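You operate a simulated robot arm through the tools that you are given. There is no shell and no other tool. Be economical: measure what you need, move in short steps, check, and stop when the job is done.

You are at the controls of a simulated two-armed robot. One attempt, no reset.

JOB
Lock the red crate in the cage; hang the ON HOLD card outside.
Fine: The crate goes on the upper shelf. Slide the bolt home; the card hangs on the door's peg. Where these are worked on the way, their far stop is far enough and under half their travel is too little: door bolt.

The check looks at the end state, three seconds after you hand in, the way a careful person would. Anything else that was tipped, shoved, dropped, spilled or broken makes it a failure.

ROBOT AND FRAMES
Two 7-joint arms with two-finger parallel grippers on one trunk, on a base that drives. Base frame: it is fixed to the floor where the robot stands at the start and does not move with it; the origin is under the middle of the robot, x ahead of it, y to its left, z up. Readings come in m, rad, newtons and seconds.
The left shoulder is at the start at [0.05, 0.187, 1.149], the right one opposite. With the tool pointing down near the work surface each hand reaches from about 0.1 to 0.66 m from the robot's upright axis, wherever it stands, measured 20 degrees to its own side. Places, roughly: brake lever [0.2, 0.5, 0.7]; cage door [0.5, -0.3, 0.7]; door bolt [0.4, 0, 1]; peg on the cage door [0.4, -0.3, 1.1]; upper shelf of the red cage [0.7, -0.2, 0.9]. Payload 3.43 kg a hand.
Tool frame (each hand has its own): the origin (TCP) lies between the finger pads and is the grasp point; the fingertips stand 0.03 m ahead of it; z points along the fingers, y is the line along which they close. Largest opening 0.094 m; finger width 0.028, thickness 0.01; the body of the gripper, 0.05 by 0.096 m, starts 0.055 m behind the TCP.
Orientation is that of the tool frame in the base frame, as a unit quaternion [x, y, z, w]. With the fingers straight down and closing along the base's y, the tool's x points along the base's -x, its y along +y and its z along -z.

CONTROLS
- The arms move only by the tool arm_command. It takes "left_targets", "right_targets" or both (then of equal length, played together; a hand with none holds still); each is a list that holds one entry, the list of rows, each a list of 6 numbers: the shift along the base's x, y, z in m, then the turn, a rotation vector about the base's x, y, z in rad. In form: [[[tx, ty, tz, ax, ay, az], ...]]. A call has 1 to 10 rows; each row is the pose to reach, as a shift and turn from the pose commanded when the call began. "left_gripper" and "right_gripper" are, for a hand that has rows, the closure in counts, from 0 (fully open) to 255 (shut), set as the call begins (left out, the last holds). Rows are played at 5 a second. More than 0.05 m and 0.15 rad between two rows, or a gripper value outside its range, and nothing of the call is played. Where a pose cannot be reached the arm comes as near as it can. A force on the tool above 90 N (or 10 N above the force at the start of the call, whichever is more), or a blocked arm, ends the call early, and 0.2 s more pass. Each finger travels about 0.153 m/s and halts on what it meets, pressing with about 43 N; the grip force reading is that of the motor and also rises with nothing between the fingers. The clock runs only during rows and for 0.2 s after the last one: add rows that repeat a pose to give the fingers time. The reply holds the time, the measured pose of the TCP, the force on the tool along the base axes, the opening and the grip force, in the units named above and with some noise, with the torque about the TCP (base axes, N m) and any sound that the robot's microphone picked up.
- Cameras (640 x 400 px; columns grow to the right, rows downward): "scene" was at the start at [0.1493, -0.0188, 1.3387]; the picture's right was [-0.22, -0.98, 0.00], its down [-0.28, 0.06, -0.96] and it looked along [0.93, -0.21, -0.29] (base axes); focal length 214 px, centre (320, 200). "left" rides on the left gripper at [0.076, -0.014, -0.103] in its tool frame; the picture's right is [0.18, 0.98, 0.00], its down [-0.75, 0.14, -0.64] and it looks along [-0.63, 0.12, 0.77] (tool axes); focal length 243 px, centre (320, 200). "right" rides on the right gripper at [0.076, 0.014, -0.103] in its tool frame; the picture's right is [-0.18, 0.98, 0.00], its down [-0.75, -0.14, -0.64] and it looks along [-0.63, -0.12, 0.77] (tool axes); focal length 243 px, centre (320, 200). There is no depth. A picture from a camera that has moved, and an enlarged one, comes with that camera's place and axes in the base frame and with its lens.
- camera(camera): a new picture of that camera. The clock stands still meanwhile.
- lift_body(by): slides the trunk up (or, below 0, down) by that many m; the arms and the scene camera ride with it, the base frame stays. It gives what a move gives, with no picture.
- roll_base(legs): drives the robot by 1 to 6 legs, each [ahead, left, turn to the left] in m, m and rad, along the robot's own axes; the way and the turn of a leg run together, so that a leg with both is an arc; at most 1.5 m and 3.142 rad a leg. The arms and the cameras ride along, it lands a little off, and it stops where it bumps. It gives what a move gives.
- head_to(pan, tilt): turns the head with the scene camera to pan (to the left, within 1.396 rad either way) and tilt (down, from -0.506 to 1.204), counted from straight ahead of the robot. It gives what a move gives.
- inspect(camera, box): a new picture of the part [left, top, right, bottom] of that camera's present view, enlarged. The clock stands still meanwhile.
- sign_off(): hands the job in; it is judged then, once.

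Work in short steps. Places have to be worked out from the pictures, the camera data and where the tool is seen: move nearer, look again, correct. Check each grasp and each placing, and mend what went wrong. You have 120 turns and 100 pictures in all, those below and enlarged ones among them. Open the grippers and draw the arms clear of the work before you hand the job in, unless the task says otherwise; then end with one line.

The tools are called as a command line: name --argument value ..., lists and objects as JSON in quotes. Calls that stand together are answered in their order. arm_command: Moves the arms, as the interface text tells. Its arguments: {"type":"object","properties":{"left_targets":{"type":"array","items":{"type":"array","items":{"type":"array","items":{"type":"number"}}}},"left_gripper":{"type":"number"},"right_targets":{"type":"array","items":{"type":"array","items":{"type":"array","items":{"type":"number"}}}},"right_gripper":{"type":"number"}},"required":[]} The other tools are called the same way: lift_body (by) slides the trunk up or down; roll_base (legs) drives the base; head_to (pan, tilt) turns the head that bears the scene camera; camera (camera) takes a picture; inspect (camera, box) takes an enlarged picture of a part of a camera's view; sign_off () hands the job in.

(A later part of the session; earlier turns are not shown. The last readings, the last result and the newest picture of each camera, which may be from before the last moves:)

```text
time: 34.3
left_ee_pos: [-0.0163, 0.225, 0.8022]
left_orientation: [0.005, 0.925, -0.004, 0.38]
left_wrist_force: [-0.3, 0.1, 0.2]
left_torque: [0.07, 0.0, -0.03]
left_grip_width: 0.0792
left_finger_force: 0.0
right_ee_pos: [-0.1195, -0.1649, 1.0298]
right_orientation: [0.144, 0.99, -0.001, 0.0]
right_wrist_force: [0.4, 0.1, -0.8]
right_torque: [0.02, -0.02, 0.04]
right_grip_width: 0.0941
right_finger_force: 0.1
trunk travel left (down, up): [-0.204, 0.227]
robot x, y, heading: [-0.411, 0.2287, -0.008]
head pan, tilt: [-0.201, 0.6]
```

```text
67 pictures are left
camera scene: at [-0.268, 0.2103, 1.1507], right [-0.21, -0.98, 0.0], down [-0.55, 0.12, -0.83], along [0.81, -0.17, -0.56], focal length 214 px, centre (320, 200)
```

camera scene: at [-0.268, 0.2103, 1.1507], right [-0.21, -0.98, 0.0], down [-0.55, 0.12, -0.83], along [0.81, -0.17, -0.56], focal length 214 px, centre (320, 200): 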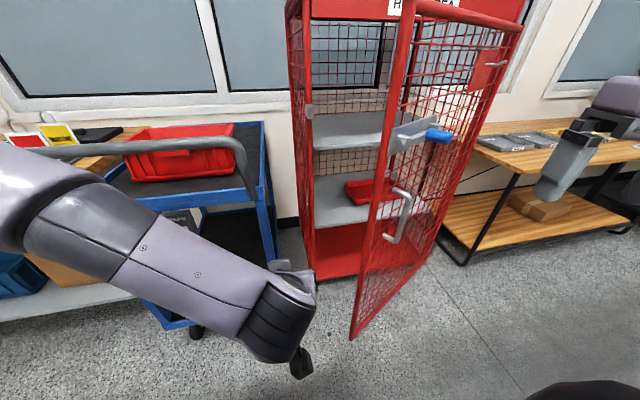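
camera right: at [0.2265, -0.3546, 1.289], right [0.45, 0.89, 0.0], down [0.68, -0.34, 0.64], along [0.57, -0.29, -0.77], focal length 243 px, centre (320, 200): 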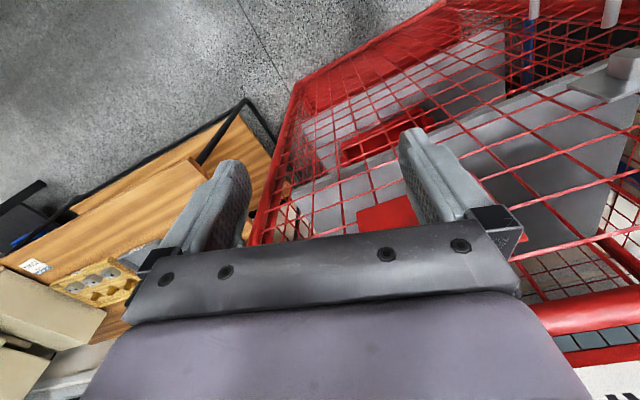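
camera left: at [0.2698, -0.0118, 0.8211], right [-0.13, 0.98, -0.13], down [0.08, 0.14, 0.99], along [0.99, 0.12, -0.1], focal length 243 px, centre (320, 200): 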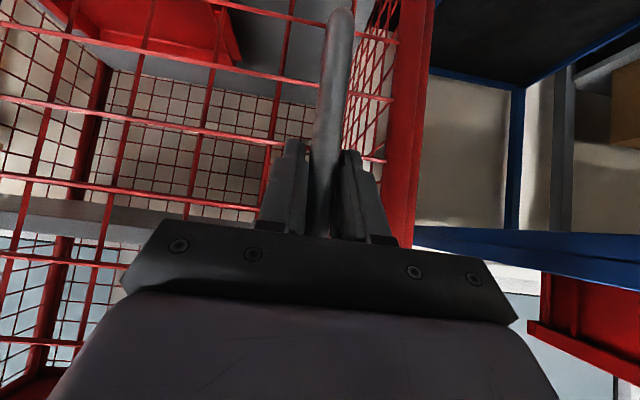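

The door stays put. I bring the right hand (fist) left past the door's edge, then forward inside it.

arm_command --right_targets '[[[0, 0.045, 0, 0, 0, 0], [0, 0.09, 0, 0, 0, 0], [0, 0.135, 0, 0, 0, 0], [0, 0.18, 0, 0, 0, 0], [0.02, 0.225, 0, 0, 0, 0], [0.065, 0.235, 0, 0, 0, 0], [0.11, 0.235, 0, 0, 0, 0], [0.155, 0.235, 0, 0, 0, 0], [0.2, 0.235, 0, 0, 0, 0], [0.245, 0.235, 0, 0, 0, 0]]]' --right_gripper 255

camera --camera "scene"

```text
time: 36.5
left_ee_pos: [-0.0169, 0.2248, 0.8023]
left_orientation: [0.005, 0.925, -0.005, 0.38]
left_wrist_force: [-0.4, 0.5, 0.0]
left_torque: [-0.01, 0.0, -0.01]
left_grip_width: 0.0791
left_finger_force: 0.0
right_ee_pos: [0.1269, 0.0735, 1.0291]
right_orientation: [0.141, 0.99, -0.001, 0.001]
right_wrist_force: [0.5, 0.7, -0.2]
right_torque: [0.01, 0.01, -0.01]
right_grip_width: 0.0001
right_finger_force: 33.4
trunk travel left (down, up): [-0.204, 0.227]
robot x, y, heading: [-0.4082, 0.2287, -0.007]
head pan, tilt: [-0.201, 0.6]
```

```text
66 pictures are left
camera scene: at [-0.2679, 0.2105, 1.1507], right [-0.21, -0.98, 0.0], down [-0.55, 0.12, -0.83], along [0.81, -0.17, -0.56], focal length 214 px, centre (320, 200)
```

scene: 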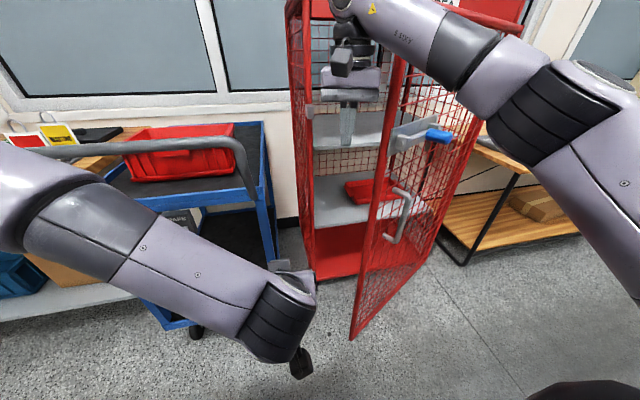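

Hand is inside; I sweep it along the door's arc, pulling the edge open.

arm_command --right_targets '[[[0.04, -0.02, 0, 0, 0, 0], [0.048, -0.065, 0, 0, 0, 0], [0.048, -0.1, 0, 0, 0, 0], [0.013, -0.13, 0, 0, 0, 0], [-0.022, -0.158, 0, 0, 0, 0], [-0.06, -0.186, 0, 0, 0, 0], [-0.099, -0.212, 0, 0, 0, 0], [-0.125, -0.25, 0, 0, 0, 0], [-0.155, -0.29, 0, 0, 0, 0], [-0.185, -0.33, 0, 0, 0, 0]]]'

camera --camera "scene"

```text
time: 37.5
left_ee_pos: [-0.0205, 0.2316, 0.8032]
left_orientation: [0.002, 0.924, -0.006, 0.382]
left_wrist_force: [-0.2, 1.2, 0.6]
left_torque: [-0.02, 0.0, 0.01]
left_grip_width: 0.0793
left_finger_force: 0.0
right_ee_pos: [0.1498, 0.0287, 1.0318]
right_orientation: [0.063, 0.997, -0.029, 0.022]
right_wrist_force: [-0.1, 0.1, 0.1]
right_torque: [0.02, 0.04, -0.01]
right_grip_width: 0.0001
right_finger_force: 32.7
trunk travel left (down, up): [-0.204, 0.227]
robot x, y, heading: [-0.4152, 0.2284, -0.006]
head pan, tilt: [-0.201, 0.6]
stopped in row 4 (right hand): the force on the tool passed its limit at 99 N (the readings are from after the stop); the commanded pose is now the measured one
```

```text
65 pictures are left
camera scene: at [-0.2719, 0.2178, 1.1523], right [-0.2, -0.98, 0.01], down [-0.55, 0.11, -0.83], along [0.81, -0.17, -0.56], focal length 214 px, centre (320, 200)
```

scene: 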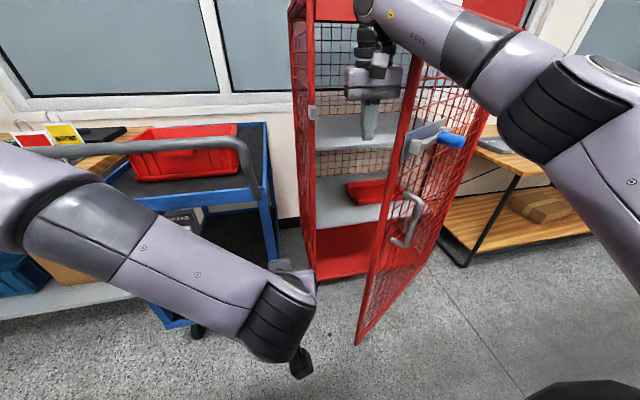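

The right forearm pinches the door against the hand. I withdraw it and will push with the left arm, which lies wholly on the inner side.

arm_command --right_targets '[[[0.0, 0.04, 0, 0, 0, 0], [-0.045, 0.05, 0, 0, 0, 0], [-0.09, 0.05, 0, 0, 0, 0], [-0.135, 0.05, 0, 0, 0, 0], [-0.18, 0.05, 0, 0, 0, 0], [-0.225, 0.05, 0, 0, 0, 0], [-0.265, 0.03, 0, 0, 0, 0], [-0.29, -0.01, 0, 0, 0, 0], [-0.3, -0.055, 0, 0, 0, 0], [-0.3, -0.1, 0, 0, 0, 0]]]'

arm_command --right_targets '[[[0.0, -0.045, 0, 0, 0, 0], [0, -0.09, 0, 0, 0, 0], [0, -0.13, 0, 0, 0, 0], [0, -0.17, 0, 0, 0, 0]]]'

arm_command --left_targets '[[[0.045, 0, 0.01, 0, 0, 0], [0.09, 0, 0.02, 0, 0, 0], [0.135, -0.01, 0.03, 0, 0, 0], [0.175, -0.03, 0.04, 0, 0, 0], [0.2, -0.07, 0.05, 0, 0, 0], [0.2, -0.115, 0.05, 0, 0, 0], [0.2, -0.15, 0.05, 0, 0, 0]]]' --left_gripper 255

camera --camera "scene"

```text
time: 39.7
left_ee_pos: [-0.0178, 0.2271, 0.8024]
left_orientation: [0.003, 0.925, -0.003, 0.38]
left_wrist_force: [-0.3, 0.0, 0.5]
left_torque: [0.01, -0.02, -0.01]
left_grip_width: 0.0791
left_finger_force: 0.0
right_ee_pos: [-0.1471, -0.0847, 1.0267]
right_orientation: [0.07, 0.997, -0.024, 0.018]
right_wrist_force: [0.3, 0.6, 0.0]
right_torque: [0.01, -0.02, -0.01]
right_grip_width: 0.0
right_finger_force: 33.2
trunk travel left (down, up): [-0.204, 0.227]
robot x, y, heading: [-0.413, 0.2298, -0.01]
head pan, tilt: [-0.201, 0.6]
```

```text
time: 40.7
left_ee_pos: [-0.0176, 0.2269, 0.8012]
left_orientation: [0.003, 0.925, -0.004, 0.381]
left_wrist_force: [0.7, 0.0, -0.9]
left_torque: [0.0, -0.01, -0.02]
left_grip_width: 0.0791
left_finger_force: 0.0
right_ee_pos: [-0.0862, -0.2355, 1.0139]
right_orientation: [0.072, 0.997, -0.024, 0.018]
right_wrist_force: [0.4, 0.8, 0.6]
right_torque: [-0.02, 0.01, -0.04]
right_grip_width: 0.0001
right_finger_force: 33.2
right hand out of reach, approached as far as the arm can: row 2, 3, 4
trunk travel left (down, up): [-0.204, 0.227]
robot x, y, heading: [-0.4093, 0.2295, -0.004]
head pan, tilt: [-0.201, 0.6]
```

```text
time: 42.5
left_ee_pos: [0.2012, 0.1197, 0.854]
left_orientation: [-0.022, 0.924, 0.005, 0.382]
left_wrist_force: [-0.3, 0.5, 0.4]
left_torque: [0.04, 0.01, 0.0]
left_grip_width: 0.0
left_finger_force: 33.3
left hand out of reach, approached as far as the arm can: row 7
right_ee_pos: [-0.0854, -0.2357, 1.0146]
right_orientation: [0.071, 0.997, -0.024, 0.018]
right_wrist_force: [-0.4, 1.3, -0.5]
right_torque: [-0.02, 0.0, 0.04]
right_grip_width: 0.0
right_finger_force: 33.0
trunk travel left (down, up): [-0.204, 0.227]
robot x, y, heading: [-0.4084, 0.2331, -0.003]
head pan, tilt: [-0.201, 0.6]
stopped in row 7 (left hand): the arm was blocked; the commanded pose is now the measured one
```

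```text
64 pictures are left
camera scene: at [-0.2684, 0.2127, 1.1506], right [-0.2, -0.98, 0.0], down [-0.55, 0.11, -0.82], along [0.81, -0.17, -0.57], focal length 214 px, centre (320, 200)
```

scene: 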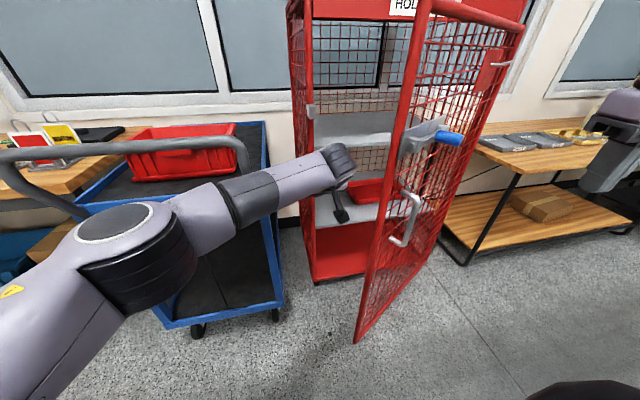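

I drive right 0.2 m so the left hand nears the inner face.

roll_base --legs '[[0, -0.2, 0]]'

arm_command --left_targets '[[[-0.03, -0.03, 0, 0, 0, 0], [-0.05, -0.06, 0, 0, 0, 0], [-0.08, -0.08, 0, 0, 0, 0], [-0.11, -0.1, 0, 0, 0, 0], [-0.14, -0.12, 0, 0, 0, 0]]]'

camera --camera "scene"

```text
time: 44.0
left_ee_pos: [0.2033, 0.0418, 0.8542]
left_orientation: [-0.023, 0.925, 0.02, 0.38]
left_wrist_force: [-1.8, 4.2, 1.2]
left_torque: [-0.32, -0.06, -0.4]
left_grip_width: 0.0
left_finger_force: 33.4
right_ee_pos: [-0.0862, -0.3203, 1.0131]
right_orientation: [0.072, 0.997, -0.023, 0.018]
right_wrist_force: [-0.7, -0.1, -0.9]
right_torque: [-0.04, 0.01, -0.01]
right_grip_width: 0.0
right_finger_force: 33.1
trunk travel left (down, up): [-0.204, 0.227]
robot x, y, heading: [-0.4138, 0.1435, -0.002]
head pan, tilt: [-0.201, 0.6]
stopped in leg 1: the force on the tool passed its limit at 118 N (the readings are from after the stop); the commanded pose is now the measured one
```

```text
time: 45.2
left_ee_pos: [0.0464, -0.0029, 0.839]
left_orientation: [-0.043, 0.923, 0.026, 0.382]
left_wrist_force: [-0.8, -0.6, 0.4]
left_torque: [-0.01, -0.05, -0.01]
left_grip_width: 0.0
left_finger_force: 32.8
left hand out of reach, approached as far as the arm can: row 1, 2, 3, 4, 5
right_ee_pos: [-0.0879, -0.3197, 1.0131]
right_orientation: [0.072, 0.997, -0.023, 0.017]
right_wrist_force: [-0.9, -0.3, 0.1]
right_torque: [0.02, -0.02, -0.07]
right_grip_width: 0.0002
right_finger_force: 32.8
trunk travel left (down, up): [-0.204, 0.227]
robot x, y, heading: [-0.4178, 0.1468, -0.006]
head pan, tilt: [-0.201, 0.6]
```

```text
63 pictures are left
camera scene: at [-0.2705, 0.1277, 1.1509], right [-0.2, -0.98, 0.0], down [-0.55, 0.12, -0.83], along [0.81, -0.17, -0.56], focal length 214 px, centre (320, 200)
```

scene: 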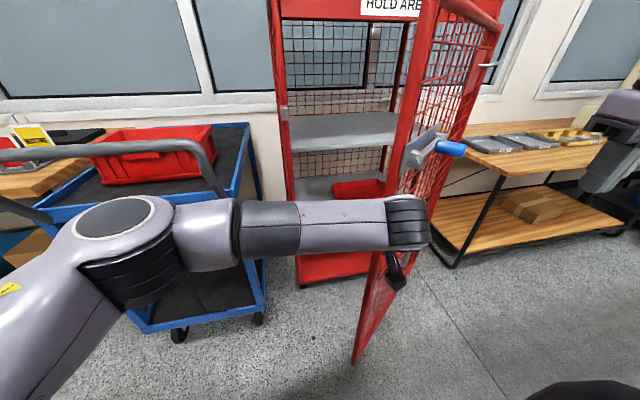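

The stops look like impact peaks (forearm striking the door edge at speed). I'll push with short gentle base legs from near contact.

roll_base --legs '[[0, -0.03, 0], [0, -0.03, 0]]'

camera --camera "scene"

```text
time: 46.2
left_ee_pos: [0.045, -0.0218, 0.8353]
left_orientation: [-0.045, 0.925, 0.032, 0.376]
left_wrist_force: [-9.6, 10.7, 8.0]
left_torque: [-0.94, -0.39, -0.62]
left_grip_width: 0.0002
left_finger_force: 33.2
right_ee_pos: [-0.0868, -0.3436, 1.0134]
right_orientation: [0.072, 0.997, -0.023, 0.019]
right_wrist_force: [-0.1, 0.1, -0.3]
right_torque: [-0.02, 0.02, 0.02]
right_grip_width: 0.0
right_finger_force: 33.1
trunk travel left (down, up): [-0.204, 0.227]
robot x, y, heading: [-0.4147, 0.1222, -0.002]
head pan, tilt: [-0.201, 0.6]
stopped in leg 1: the robot was blocked; the commanded pose is now the measured one
```

```text
62 pictures are left
camera scene: at [-0.2709, 0.1043, 1.1509], right [-0.2, -0.98, 0.0], down [-0.55, 0.11, -0.83], along [0.81, -0.17, -0.56], focal length 214 px, centre (320, 200)
```

scene: 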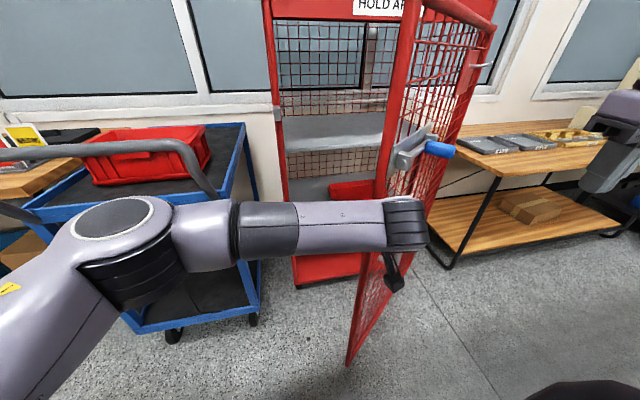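

Blocked; I need to see what's touching. Looking down closer and from the left wrist.

camera --camera "left"

inspect --camera "scene" --box '[320, 120, 480, 300]'

head_to --pan -0.6 --tilt 1.1

camera --camera "scene"

```text
61 pictures are left
camera left: at [-0.0789, -0.0496, 0.8561], right [-0.24, 0.97, -0.1], down [0.08, 0.12, 0.99], along [0.97, 0.23, -0.1], focal length 243 px, centre (320, 200)
```

left: 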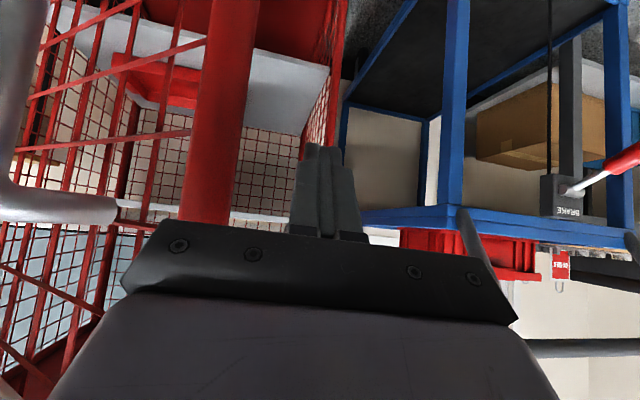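

```text
2.22 times, centred on (400, 210) of scene
camera zoom: at [-0.2709, 0.1043, 1.1509], right [-0.2, -0.98, 0.0], down [-0.55, 0.11, -0.83], along [0.81, -0.17, -0.56], focal length 477 px, centre (142, 178)
```

zoom: 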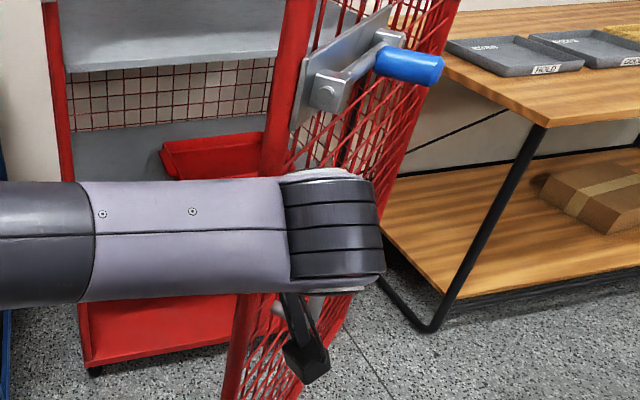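

```text
time: 47.1
left_ee_pos: [0.0447, -0.0215, 0.8377]
left_orientation: [-0.043, 0.925, 0.032, 0.377]
left_wrist_force: [-12.6, 17.4, 5.3]
left_torque: [-1.24, -0.63, -0.93]
left_grip_width: 0.0001
left_finger_force: 33.2
right_ee_pos: [-0.0852, -0.3437, 1.0146]
right_orientation: [0.072, 0.997, -0.024, 0.017]
right_wrist_force: [-0.1, 0.2, -0.7]
right_torque: [0.01, -0.01, 0.0]
right_grip_width: 0.0
right_finger_force: 32.9
trunk travel left (down, up): [-0.204, 0.227]
robot x, y, heading: [-0.4113, 0.117, -0.002]
head pan, tilt: [-0.6, 1.1]
```

```text
59 pictures are left
camera scene: at [-0.3055, 0.0865, 1.1124], right [-0.57, -0.82, 0.0], down [-0.73, 0.5, -0.46], along [0.38, -0.26, -0.89], focal length 214 px, centre (320, 200)
```

scene: 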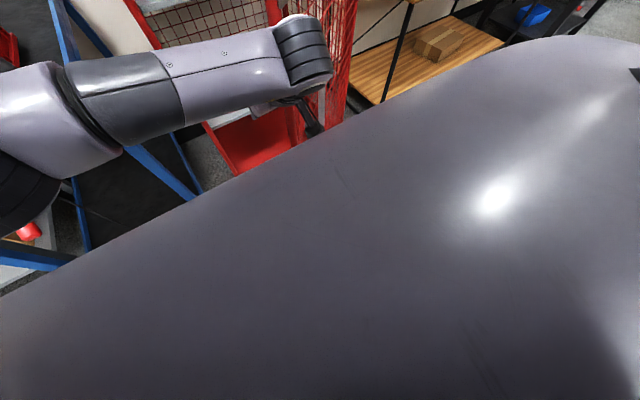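

The door edge wedges in the wrist corner when I push pure −y; the edge must also come toward me. I drive diagonally along its tangent.

head_to --pan -0.3 --tilt 0.7

roll_base --legs '[[-0.05, -0.035, 0], [-0.06, -0.07, 0]]'

camera --camera "scene"

```text
time: 48.0
left_ee_pos: [0.0443, -0.0223, 0.8363]
left_orientation: [-0.045, 0.925, 0.033, 0.377]
left_wrist_force: [-13.2, 17.5, 6.3]
left_torque: [-1.3, -0.67, -1.01]
left_grip_width: 0.0
left_finger_force: 33.1
right_ee_pos: [-0.0874, -0.3441, 1.0131]
right_orientation: [0.071, 0.997, -0.025, 0.018]
right_wrist_force: [-0.5, -0.3, -1.3]
right_torque: [-0.01, 0.04, -0.03]
right_grip_width: 0.0
right_finger_force: 32.2
trunk travel left (down, up): [-0.204, 0.227]
robot x, y, heading: [-0.4166, 0.1222, 0.002]
head pan, tilt: [-0.3, 0.7]
```

```text
time: 49.9
left_ee_pos: [-0.066, -0.1306, 0.8359]
left_orientation: [-0.041, 0.925, 0.031, 0.376]
left_wrist_force: [0.5, 0.1, 0.0]
left_torque: [0.02, 0.0, 0.01]
left_grip_width: 0.0
left_finger_force: 32.8
right_ee_pos: [-0.1987, -0.4527, 1.0121]
right_orientation: [0.074, 0.997, -0.023, 0.016]
right_wrist_force: [0.4, 1.5, -0.2]
right_torque: [-0.01, -0.04, -0.03]
right_grip_width: 0.0
right_finger_force: 32.8
trunk travel left (down, up): [-0.204, 0.227]
robot x, y, heading: [-0.5259, 0.0138, -0.009]
head pan, tilt: [-0.3, 0.7]
```

```text
58 pictures are left
camera scene: at [-0.3864, -0.0105, 1.1421], right [-0.3, -0.95, 0.0], down [-0.61, 0.2, -0.76], along [0.73, -0.23, -0.64], focal length 214 px, centre (320, 200)
```

scene: 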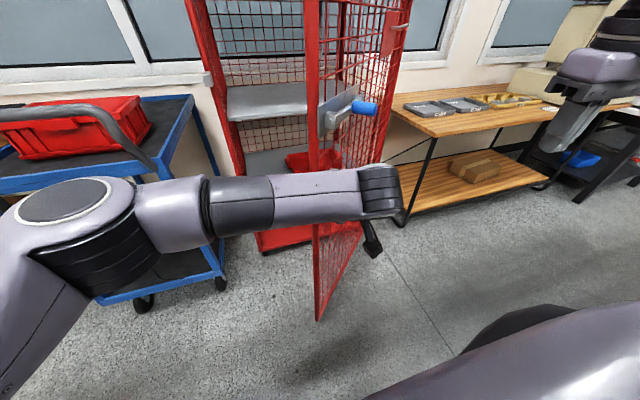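

The hand slipped off outside. Better: grasp the door's free edge post itself. I back off, turn the base right ~0.5 rad so the hand faces the post end-on.

roll_base --legs '[[-0.04, 0.1, 0], [0, 0, -0.5]]'

arm_command --left_targets '[[[0.02, 0.035, 0.03, 0, 0, 0], [0.04, 0.07, 0.05, 0, 0, 0], [0.06, 0.105, 0.07, 0, 0, 0], [0.06, 0.105, 0.07, 0, 0, 0]]]' --left_gripper 0

camera --camera "left"

camera --camera "scene"

```text
time: 52.8
left_ee_pos: [-0.2303, -0.2334, 0.8358]
left_orientation: [0.186, 0.907, -0.062, 0.372]
left_wrist_force: [1.1, -0.7, 1.1]
left_torque: [0.02, -0.02, -0.01]
left_grip_width: 0.0001
left_finger_force: 33.0
right_ee_pos: [-0.4995, -0.4526, 1.0131]
right_orientation: [0.316, 0.948, -0.027, 0.01]
right_wrist_force: [0.4, 0.0, 0.3]
right_torque: [-0.02, 0.0, 0.02]
right_grip_width: 0.0
right_finger_force: 32.7
trunk travel left (down, up): [-0.204, 0.227]
robot x, y, heading: [-0.5655, 0.1099, -0.502]
head pan, tilt: [-0.3, 0.7]
```

```text
refused: row 1 steps farther than a row can; nothing moved
```

```text
57 pictures are left
camera left: at [-0.3526, -0.1986, 0.855], right [0.26, 0.96, -0.1], down [0.13, 0.07, 0.99], along [0.96, -0.27, -0.1], focal length 243 px, centre (320, 200)
```

left: 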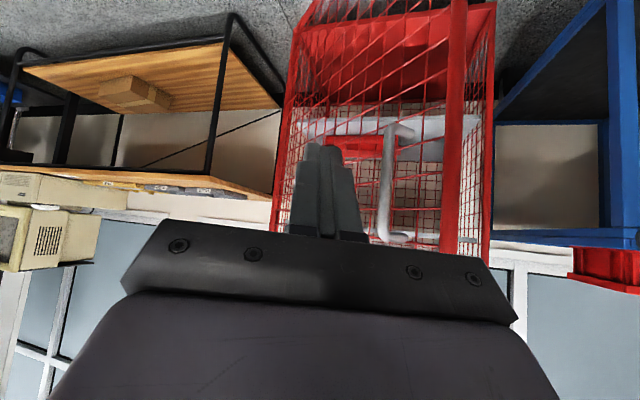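

```text
56 pictures are left
camera scene: at [-0.4559, 0.0243, 1.1421], right [-0.72, -0.7, 0.0], down [-0.45, 0.46, -0.76], along [0.53, -0.55, -0.64], focal length 214 px, centre (320, 200)
```

scene: 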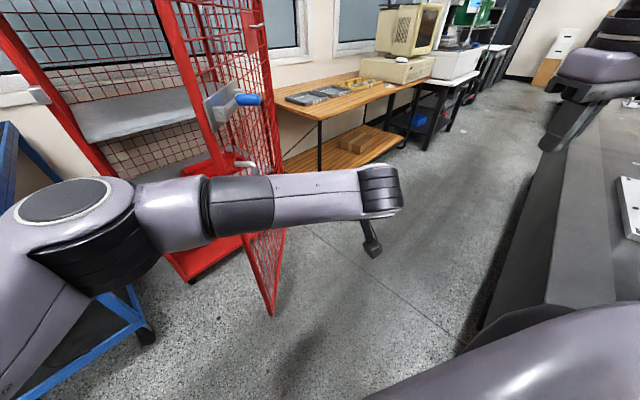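

Post sits at about (−0.005, −0.118). I swing the left hand left to line up, opening the fingers. A black bench lies right/behind; I'll stay clear of it.

arm_command --left_targets '[[[0.02, 0.037, 0.014, 0, 0, 0], [0.04, 0.074, 0.028, 0, 0, 0], [0.06, 0.11, 0.042, 0, 0, 0], [0.08, 0.147, 0.056, 0, 0, 0], [0.1, 0.184, 0.07, 0, 0, 0], [0.1, 0.184, 0.07, 0, 0, 0]]]' --left_gripper 0

camera --camera "left"

```text
time: 54.2
left_ee_pos: [-0.1303, -0.0507, 0.9033]
left_orientation: [0.186, 0.907, -0.061, 0.373]
left_wrist_force: [-0.3, -0.1, 0.3]
left_torque: [0.01, 0.01, -0.06]
left_grip_width: 0.0938
left_finger_force: 0.0
right_ee_pos: [-0.4996, -0.4537, 1.0126]
right_orientation: [0.316, 0.948, -0.026, 0.011]
right_wrist_force: [-1.1, 0.7, 0.5]
right_torque: [0.0, -0.01, -0.01]
right_grip_width: 0.0
right_finger_force: 33.0
trunk travel left (down, up): [-0.204, 0.227]
robot x, y, heading: [-0.567, 0.1136, -0.502]
head pan, tilt: [-0.3, 0.7]
```

```text
55 pictures are left
camera left: at [-0.2525, -0.015, 0.9227], right [0.26, 0.96, -0.1], down [0.13, 0.07, 0.99], along [0.96, -0.27, -0.1], focal length 243 px, centre (320, 200)
```

left: 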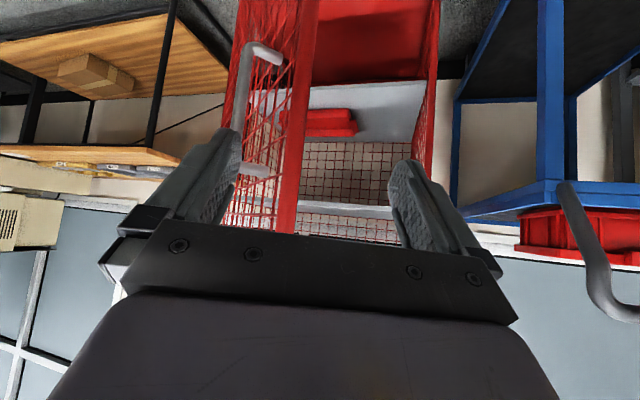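

Aligned. Advance ~13 cm to straddle the post, then close.

arm_command --left_targets '[[[0.03, -0.025, 0, 0, 0, 0], [0.065, -0.037, 0, 0, 0, 0], [0.095, -0.05, 0, 0, 0, 0], [0.118, -0.061, 0, 0, 0, 0], [0.118, -0.061, 0, 0, 0, 0]]]'

camera --camera "left"

```text
time: 55.4
left_ee_pos: [-0.0122, -0.1097, 0.9032]
left_orientation: [0.186, 0.907, -0.062, 0.372]
left_wrist_force: [0.3, -0.8, 0.3]
left_torque: [-0.02, 0.0, 0.02]
left_grip_width: 0.094
left_finger_force: 0.1
right_ee_pos: [-0.5, -0.4532, 1.0123]
right_orientation: [0.316, 0.948, -0.026, 0.01]
right_wrist_force: [0.2, -0.2, 0.2]
right_torque: [-0.01, -0.01, 0.02]
right_grip_width: 0.0
right_finger_force: 32.6
trunk travel left (down, up): [-0.204, 0.227]
robot x, y, heading: [-0.5647, 0.1123, -0.508]
head pan, tilt: [-0.3, 0.7]
```

```text
54 pictures are left
camera left: at [-0.135, -0.0753, 0.9234], right [0.26, 0.96, -0.1], down [0.13, 0.07, 0.99], along [0.96, -0.27, -0.1], focal length 243 px, centre (320, 200)
```

left: 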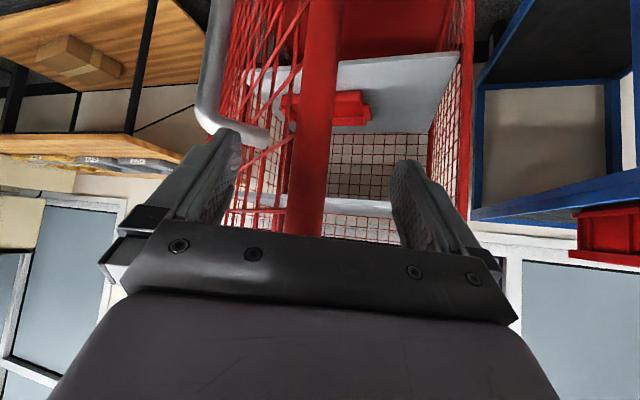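

Post is between the fingers. Closing.

arm_command --left_targets '[[[0, 0, 0, 0, 0, 0], [0, 0, 0, 0, 0, 0], [0, 0, 0, 0, 0, 0]]]' --left_gripper 255

camera --camera "left"

```text
time: 56.2
left_ee_pos: [-0.0132, -0.1112, 0.9037]
left_orientation: [0.188, 0.907, -0.063, 0.372]
left_wrist_force: [-1.7, -0.9, -1.4]
left_torque: [-1.21, 0.31, -1.42]
left_grip_width: 0.0364
left_finger_force: 45.3
right_ee_pos: [-0.5005, -0.4535, 1.0129]
right_orientation: [0.316, 0.948, -0.027, 0.011]
right_wrist_force: [-0.1, 0.3, -0.2]
right_torque: [0.0, 0.0, 0.02]
right_grip_width: 0.0001
right_finger_force: 33.2
trunk travel left (down, up): [-0.204, 0.227]
robot x, y, heading: [-0.5668, 0.1121, -0.507]
head pan, tilt: [-0.3, 0.7]
```

```text
53 pictures are left
camera left: at [-0.1361, -0.0757, 0.9236], right [0.26, 0.96, -0.1], down [0.13, 0.07, 0.99], along [0.96, -0.27, -0.11], focal length 243 px, centre (320, 200)
```

left: 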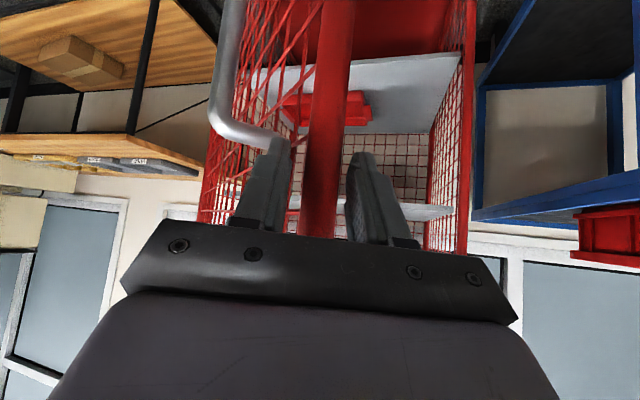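

Post gripped (36 mm). Before driving I check clearance on the right/behind.

head_to --pan -1.39 --tilt 0.7

camera --camera "scene"

```text
time: 57.6
left_ee_pos: [-0.0132, -0.1097, 0.9039]
left_orientation: [0.187, 0.907, -0.062, 0.372]
left_wrist_force: [-2.2, -1.3, -0.5]
left_torque: [-0.62, 0.72, -1.63]
left_grip_width: 0.0367
left_finger_force: 44.8
right_ee_pos: [-0.4994, -0.4542, 1.012]
right_orientation: [0.316, 0.948, -0.026, 0.011]
right_wrist_force: [-0.2, 0.9, 0.1]
right_torque: [0.01, 0.01, 0.01]
right_grip_width: 0.0002
right_finger_force: 33.2
trunk travel left (down, up): [-0.204, 0.227]
robot x, y, heading: [-0.5679, 0.1113, -0.498]
head pan, tilt: [-1.389, 0.7]
```

```text
52 pictures are left
camera scene: at [-0.5416, 0.0046, 1.1421], right [-0.95, 0.31, 0.0], down [0.2, 0.61, -0.76], along [-0.24, -0.73, -0.64], focal length 214 px, centre (320, 200)
```

scene: 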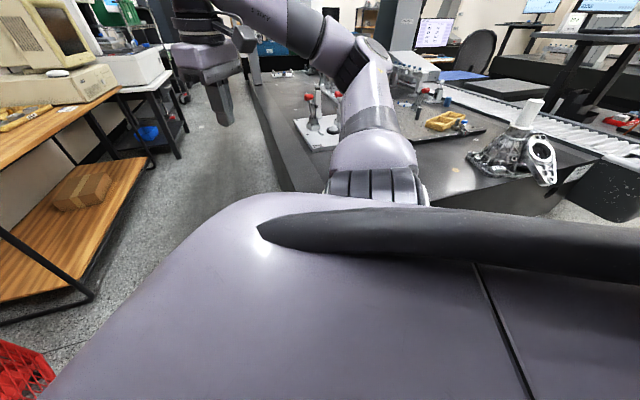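

Bench lies behind-right below the right elbow's height. Turning in place by −0.4 carries the gripped post nearly along its arc; do it in two legs.

roll_base --legs '[[-0.02, -0.004, -0.2], [0.02, -0.004, -0.2]]'

head_to --pan 0.2 --tilt 0.7

camera --camera "scene"

```text
time: 59.5
left_ee_pos: [-0.1487, -0.3142, 0.9033]
left_orientation: [0.361, 0.853, -0.133, 0.352]
left_wrist_force: [-10.2, 6.1, -1.7]
left_torque: [1.16, -0.21, 1.18]
left_grip_width: 0.0361
left_finger_force: 45.0
right_ee_pos: [-0.7314, -0.4434, 1.0132]
right_orientation: [0.495, 0.868, -0.027, 0.006]
right_wrist_force: [0.1, -0.4, -0.2]
right_torque: [0.0, 0.01, -0.03]
right_grip_width: 0.0
right_finger_force: 33.1
trunk travel left (down, up): [-0.204, 0.227]
robot x, y, heading: [-0.5697, 0.1041, -0.897]
head pan, tilt: [-1.389, 0.7]
```

```text
time: 61.1
left_ee_pos: [-0.1484, -0.3139, 0.905]
left_orientation: [0.36, 0.853, -0.133, 0.353]
left_wrist_force: [-6.1, 6.7, 2.5]
left_torque: [1.07, -0.72, 1.94]
left_grip_width: 0.0362
left_finger_force: 45.2
right_ee_pos: [-0.7307, -0.4437, 1.0128]
right_orientation: [0.495, 0.868, -0.028, 0.006]
right_wrist_force: [1.1, 0.3, 0.3]
right_torque: [0.04, -0.02, 0.0]
right_grip_width: 0.0
right_finger_force: 33.0
trunk travel left (down, up): [-0.204, 0.227]
robot x, y, heading: [-0.5781, 0.103, -0.898]
head pan, tilt: [0.201, 0.7]
```

```text
51 pictures are left
camera scene: at [-0.4735, 0.0053, 1.1422], right [-0.64, -0.77, 0.0], down [-0.49, 0.41, -0.77], along [0.59, -0.49, -0.64], focal length 214 px, centre (320, 200)
```

scene: 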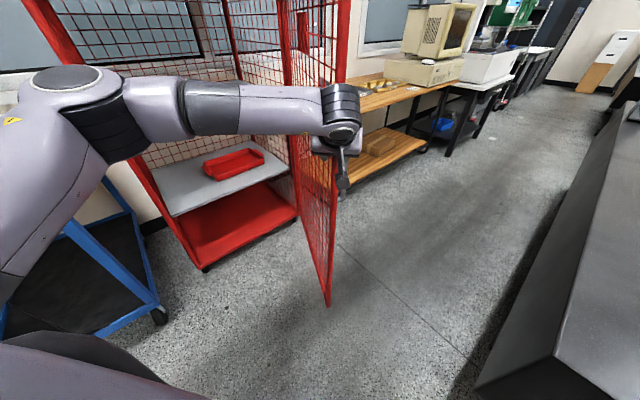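

Door at ~68°. Release, back the hand off, then go push the inner face by the bolt plate (which stops fingers poking through the mesh).

arm_command --left_targets '[[[0, 0, 0, 0, 0, 0], [0, 0, 0, 0, 0, 0], [-0.03, 0.03, 0, 0, 0, 0], [-0.06, 0.06, 0, 0, 0, 0], [-0.087, 0.085, 0, 0, 0, 0]]]' --left_gripper 0

roll_base --legs '[[0.018, 0.146, -0.1]]'

camera --camera "scene"

```text
time: 62.3
left_ee_pos: [-0.2347, -0.2265, 0.9017]
left_orientation: [0.359, 0.853, -0.133, 0.354]
left_wrist_force: [0.0, -0.4, 0.6]
left_torque: [-0.02, 0.03, -0.01]
left_grip_width: 0.094
left_finger_force: 0.0
right_ee_pos: [-0.7307, -0.4426, 1.0129]
right_orientation: [0.495, 0.868, -0.029, 0.006]
right_wrist_force: [-0.2, -0.8, -0.8]
right_torque: [-0.01, -0.01, 0.0]
right_grip_width: 0.0
right_finger_force: 32.9
trunk travel left (down, up): [-0.204, 0.227]
robot x, y, heading: [-0.5738, 0.1041, -0.896]
head pan, tilt: [0.201, 0.7]
```

```text
time: 64.2
left_ee_pos: [-0.141, -0.1885, 0.9023]
left_orientation: [0.401, 0.835, -0.149, 0.346]
left_wrist_force: [-0.2, 0.8, 0.1]
left_torque: [0.0, 0.0, -0.01]
left_grip_width: 0.094
left_finger_force: 0.1
right_ee_pos: [-0.6553, -0.3556, 1.0137]
right_orientation: [0.538, 0.843, -0.028, 0.004]
right_wrist_force: [0.2, -1.3, -0.6]
right_torque: [0.04, 0.0, -0.01]
right_grip_width: 0.0
right_finger_force: 32.6
trunk travel left (down, up): [-0.204, 0.227]
robot x, y, heading: [-0.4461, 0.172, -0.994]
head pan, tilt: [0.201, 0.7]
```

```text
50 pictures are left
camera scene: at [-0.3554, 0.0657, 1.1421], right [-0.71, -0.7, 0.0], down [-0.45, 0.46, -0.76], along [0.54, -0.55, -0.64], focal length 214 px, centre (320, 200)
```

scene: 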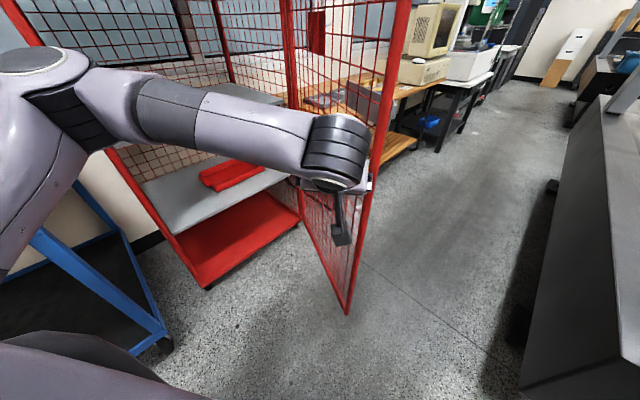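

Door unchanged. Raise the left fist and bring it to the inner face behind the bolt plate.

arm_command --left_targets '[[[0.025, 0.02, 0.03, 0, 0, 0], [0.055, 0.03, 0.06, 0, 0, 0], [0.085, 0.02, 0.09, 0, 0, 0], [0.11, 0.0, 0.11, 0, 0, 0], [0.12, -0.03, 0.12, 0, 0, 0], [0.12, -0.05, 0.12, 0, 0, 0]]]' --left_gripper 255

camera --camera "scene"

```text
time: 65.6
left_ee_pos: [-0.0186, -0.2389, 1.023]
left_orientation: [0.401, 0.835, -0.149, 0.346]
left_wrist_force: [0.4, 0.3, -0.2]
left_torque: [-0.03, -0.01, -0.01]
left_grip_width: 0.0002
left_finger_force: 33.3
right_ee_pos: [-0.6549, -0.3562, 1.0125]
right_orientation: [0.537, 0.843, -0.029, 0.004]
right_wrist_force: [0.2, 0.6, -0.8]
right_torque: [0.0, 0.02, -0.03]
right_grip_width: 0.0
right_finger_force: 32.3
trunk travel left (down, up): [-0.204, 0.227]
robot x, y, heading: [-0.4453, 0.176, -0.989]
head pan, tilt: [0.201, 0.7]
```

```text
49 pictures are left
camera scene: at [-0.3555, 0.0655, 1.142], right [-0.71, -0.7, 0.0], down [-0.45, 0.46, -0.76], along [0.54, -0.54, -0.64], focal length 214 px, centre (320, 200)
```

scene: 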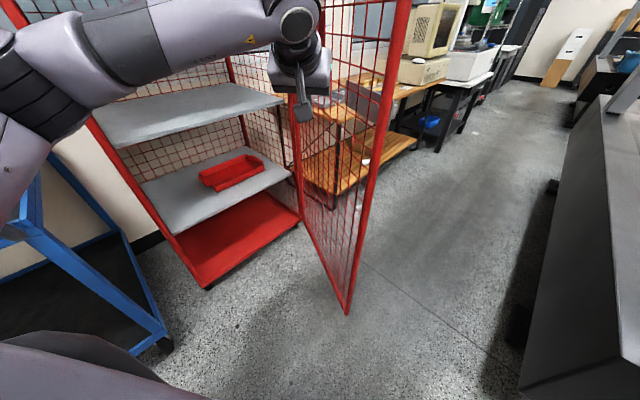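

Hand is placed inside. Gentle contact with the arm, then drive the base along.

arm_command --left_targets '[[[-0.003, -0.015, 0, 0, 0, 0], [-0.006, -0.03, 0, 0, 0, 0], [-0.01, -0.045, 0, 0, 0, 0], [-0.014, -0.06, 0, 0, 0, 0], [-0.018, -0.075, 0, 0, 0, 0], [-0.022, -0.09, 0, 0, 0, 0], [-0.025, -0.105, 0, 0, 0, 0], [-0.03, -0.12, 0, 0, 0, 0]]]'

roll_base --legs '[[0.04, -0.045, 0], [0.05, -0.055, 0]]'

camera --camera "scene"

```text
time: 67.4
left_ee_pos: [-0.0512, -0.3605, 1.0242]
left_orientation: [0.401, 0.835, -0.149, 0.346]
left_wrist_force: [-0.3, -0.5, 0.4]
left_torque: [0.01, 0.01, -0.02]
left_grip_width: 0.0
left_finger_force: 32.8
right_ee_pos: [-0.6547, -0.3566, 1.0125]
right_orientation: [0.537, 0.843, -0.028, 0.005]
right_wrist_force: [0.7, -0.6, -0.8]
right_torque: [0.02, 0.03, -0.01]
right_grip_width: 0.0
right_finger_force: 33.0
trunk travel left (down, up): [-0.204, 0.227]
robot x, y, heading: [-0.4469, 0.172, -0.993]
head pan, tilt: [0.201, 0.7]
```

```text
time: 69.3
left_ee_pos: [-0.0843, -0.4899, 1.023]
left_orientation: [0.401, 0.835, -0.149, 0.345]
left_wrist_force: [0.7, 0.2, 0.1]
left_torque: [-0.03, -0.01, 0.01]
left_grip_width: 0.0
left_finger_force: 33.0
right_ee_pos: [-0.6885, -0.4867, 1.0127]
right_orientation: [0.537, 0.843, -0.028, 0.004]
right_wrist_force: [0.8, 0.3, -0.7]
right_torque: [0.02, 0.01, -0.02]
right_grip_width: 0.0
right_finger_force: 33.5
trunk travel left (down, up): [-0.204, 0.227]
robot x, y, heading: [-0.4754, 0.0457, -0.995]
head pan, tilt: [0.201, 0.7]
```

```text
48 pictures are left
camera scene: at [-0.3884, -0.0647, 1.142], right [-0.71, -0.7, 0.0], down [-0.45, 0.46, -0.76], along [0.54, -0.54, -0.64], focal length 214 px, centre (320, 200)
```

scene: 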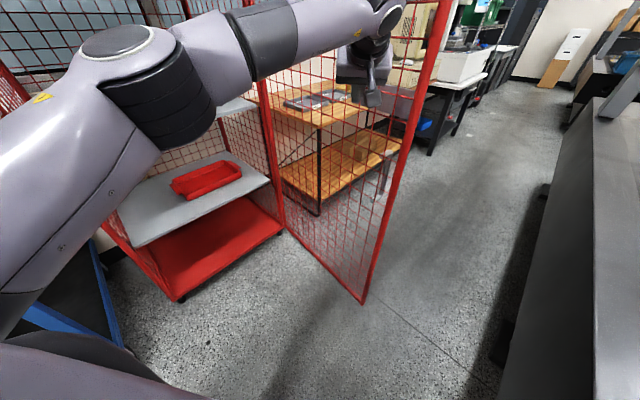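

Door ~86°. Push a bit further.

roll_base --legs '[[0.08, -0.02, 0], [0.08, -0.02, 0]]'

camera --camera "scene"

```text
time: 71.0
left_ee_pos: [-0.0284, -0.6447, 1.0223]
left_orientation: [0.4, 0.835, -0.15, 0.346]
left_wrist_force: [-0.2, -1.0, 0.2]
left_torque: [-0.04, 0.0, -0.04]
left_grip_width: 0.0
left_finger_force: 32.8
right_ee_pos: [-0.6319, -0.6418, 1.0125]
right_orientation: [0.536, 0.844, -0.028, 0.003]
right_wrist_force: [-0.5, 0.5, 0.7]
right_torque: [-0.01, -0.02, 0.0]
right_grip_width: 0.0
right_finger_force: 33.5
trunk travel left (down, up): [-0.204, 0.227]
robot x, y, heading: [-0.4275, -0.1158, -0.988]
head pan, tilt: [0.201, 0.7]
```

```text
47 pictures are left
camera scene: at [-0.3338, -0.2198, 1.142], right [-0.71, -0.7, 0.0], down [-0.45, 0.46, -0.76], along [0.54, -0.54, -0.64], focal length 214 px, centre (320, 200)
```

scene: 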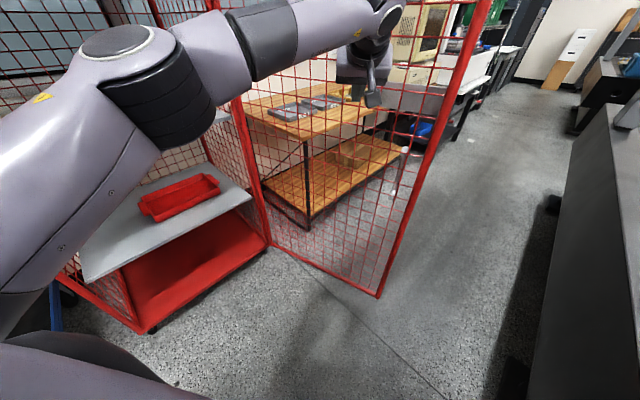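

Door is ~108° open — good. Now retreat, turn back to heading 0 and view the trolley.

roll_base --legs '[[-0.2, 0, 0], [0, 0, 0.99]]'

head_to --pan 0.5 --tilt 0.6

camera --camera "scene"

camera --camera "left"

```text
time: 75.1
left_ee_pos: [0.1284, 0.0856, 1.0226]
left_orientation: [-0.038, 0.926, 0.03, 0.375]
left_wrist_force: [0.0, -0.8, 0.1]
left_torque: [-0.01, -0.04, 0.0]
left_grip_width: 0.0001
left_finger_force: 33.1
right_ee_pos: [-0.2132, -0.414, 1.0113]
right_orientation: [0.079, 0.996, -0.023, 0.017]
right_wrist_force: [-0.2, 0.1, -0.3]
right_torque: [0.03, 0.01, 0.0]
right_grip_width: 0.0002
right_finger_force: 32.9
trunk travel left (down, up): [-0.204, 0.227]
robot x, y, heading: [-0.5357, 0.0562, -0.017]
head pan, tilt: [0.201, 0.7]
```

```text
time: 75.9
left_ee_pos: [0.1284, 0.0848, 1.0237]
left_orientation: [-0.037, 0.926, 0.029, 0.375]
left_wrist_force: [-0.2, -0.4, -0.2]
left_torque: [0.04, -0.03, -0.04]
left_grip_width: 0.0002
left_finger_force: 33.5
right_ee_pos: [-0.2128, -0.4148, 1.0119]
right_orientation: [0.079, 0.996, -0.023, 0.017]
right_wrist_force: [-0.2, -0.5, 1.1]
right_torque: [0.03, 0.0, 0.01]
right_grip_width: 0.0
right_finger_force: 33.3
trunk travel left (down, up): [-0.204, 0.227]
robot x, y, heading: [-0.5368, 0.0559, -0.017]
head pan, tilt: [0.499, 0.6]
```

```text
46 pictures are left
camera scene: at [-0.3989, 0.0976, 1.1507], right [0.46, -0.89, 0.0], down [-0.5, -0.26, -0.82], along [0.73, 0.38, -0.57], focal length 214 px, centre (320, 200)
```

scene: 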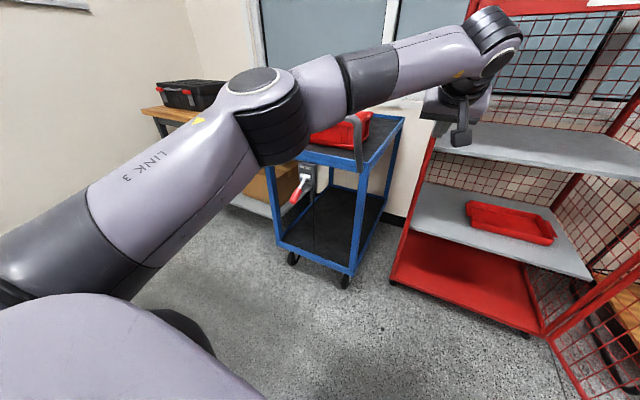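

```text
45 pictures are left
camera left: at [0.0038, 0.0588, 1.0435], right [-0.22, 0.97, -0.1], down [0.08, 0.12, 0.99], along [0.97, 0.21, -0.11], focal length 243 px, centre (320, 200)
```

left: 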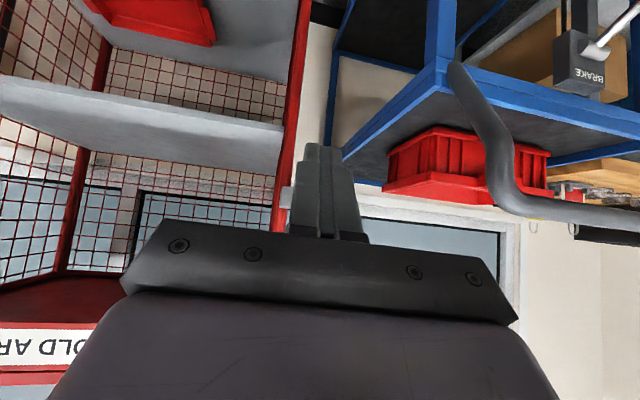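

I raise the trunk and pull the left hand back to see the trolley and crate better.

lift_body --by 0.22

arm_command --left_targets '[[[-0.045, 0.0, 0, 0, 0, 0], [-0.09, 0.0, 0, 0, 0, 0], [-0.13, 0.02, 0, 0, 0, 0], [-0.16, 0.05, 0, 0, 0, 0], [-0.18, 0.09, 0, 0, 0, 0], [-0.2, 0.13, 0, 0, 0, 0], [-0.21, 0.17, 0, 0, 0, 0]]]' --left_gripper 0

head_to --pan 0.3 --tilt 0.5

camera --camera "scene"

camera --camera "left"

```text
time: 78.2
left_ee_pos: [0.1283, 0.0861, 1.2435]
left_orientation: [-0.038, 0.926, 0.031, 0.375]
left_wrist_force: [0.7, 0.5, -0.1]
left_torque: [0.03, 0.02, -0.02]
left_grip_width: 0.0
left_finger_force: 33.2
right_ee_pos: [-0.2136, -0.4139, 1.2323]
right_orientation: [0.079, 0.996, -0.023, 0.017]
right_wrist_force: [-1.0, 0.0, 0.2]
right_torque: [-0.02, 0.01, -0.01]
right_grip_width: 0.0002
right_finger_force: 32.6
trunk travel left (down, up): [-0.424, 0.007]
robot x, y, heading: [-0.5337, 0.0591, -0.012]
head pan, tilt: [0.499, 0.6]
```

```text
time: 79.8
left_ee_pos: [-0.0822, 0.2587, 1.2431]
left_orientation: [-0.039, 0.925, 0.03, 0.376]
left_wrist_force: [-0.6, -0.4, -0.2]
left_torque: [-0.03, 0.0, -0.04]
left_grip_width: 0.0941
left_finger_force: 0.1
right_ee_pos: [-0.2122, -0.412, 1.2337]
right_orientation: [0.079, 0.996, -0.023, 0.017]
right_wrist_force: [0.5, 0.0, 0.2]
right_torque: [0.0, -0.04, -0.04]
right_grip_width: 0.0001
right_finger_force: 33.0
trunk travel left (down, up): [-0.424, 0.007]
robot x, y, heading: [-0.5371, 0.0575, -0.021]
head pan, tilt: [0.499, 0.6]
```

```text
time: 80.5
left_ee_pos: [-0.0815, 0.2585, 1.2451]
left_orientation: [-0.038, 0.925, 0.031, 0.376]
left_wrist_force: [0.1, 0.0, 0.4]
left_torque: [0.01, 0.02, -0.02]
left_grip_width: 0.0937
left_finger_force: 0.1
right_ee_pos: [-0.2132, -0.413, 1.234]
right_orientation: [0.079, 0.996, -0.023, 0.017]
right_wrist_force: [0.1, -0.4, 0.9]
right_torque: [-0.01, 0.0, 0.01]
right_grip_width: 0.0
right_finger_force: 33.3
trunk travel left (down, up): [-0.424, 0.007]
robot x, y, heading: [-0.533, 0.0561, -0.012]
head pan, tilt: [0.3, 0.499]
```

```text
44 pictures are left
camera scene: at [-0.3899, 0.0823, 1.3798], right [0.28, -0.96, 0.0], down [-0.46, -0.13, -0.88], along [0.84, 0.25, -0.48], focal length 214 px, centre (320, 200)
```

scene: 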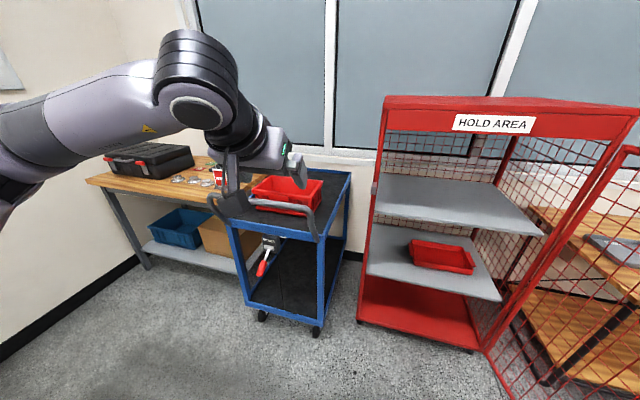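

```text
43 pictures are left
camera left: at [-0.2063, 0.2322, 1.2631], right [-0.22, 0.97, -0.1], down [0.08, 0.12, 0.99], along [0.97, 0.21, -0.11], focal length 243 px, centre (320, 200)
```

left: 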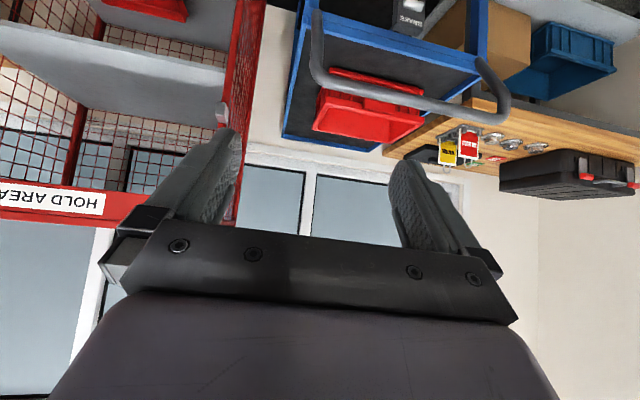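

Good overview. I zoom on the crate from both cameras to triangulate its rim.

inspect --camera "scene" --box '[200, 150, 360, 250]'

inspect --camera "left" --box '[280, 10, 520, 160]'

```text
4.00 times, centred on (280, 200) of scene
camera zoom: at [-0.3899, 0.0823, 1.3798], right [0.28, -0.96, 0.0], down [-0.46, -0.13, -0.88], along [0.84, 0.25, -0.48], focal length 858 px, centre (480, 200)
```

zoom: 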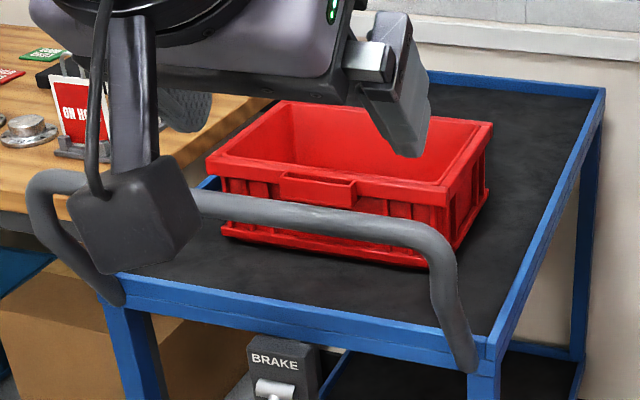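

```text
2.67 times, centred on (400, 85) of left
camera zoom: at [-0.2063, 0.2322, 1.2631], right [-0.22, 0.97, -0.1], down [0.08, 0.12, 0.99], along [0.97, 0.21, -0.11], focal length 647 px, centre (107, 507)
```

zoom: 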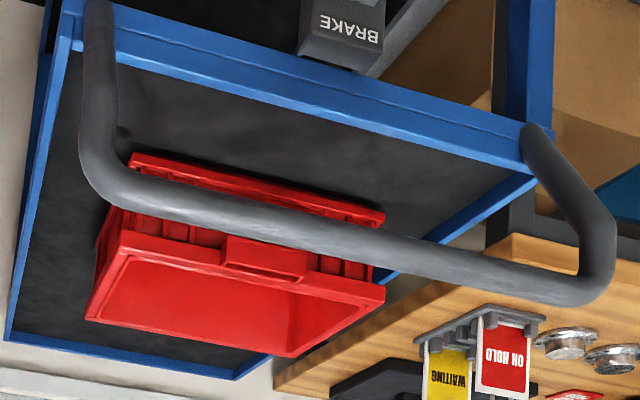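

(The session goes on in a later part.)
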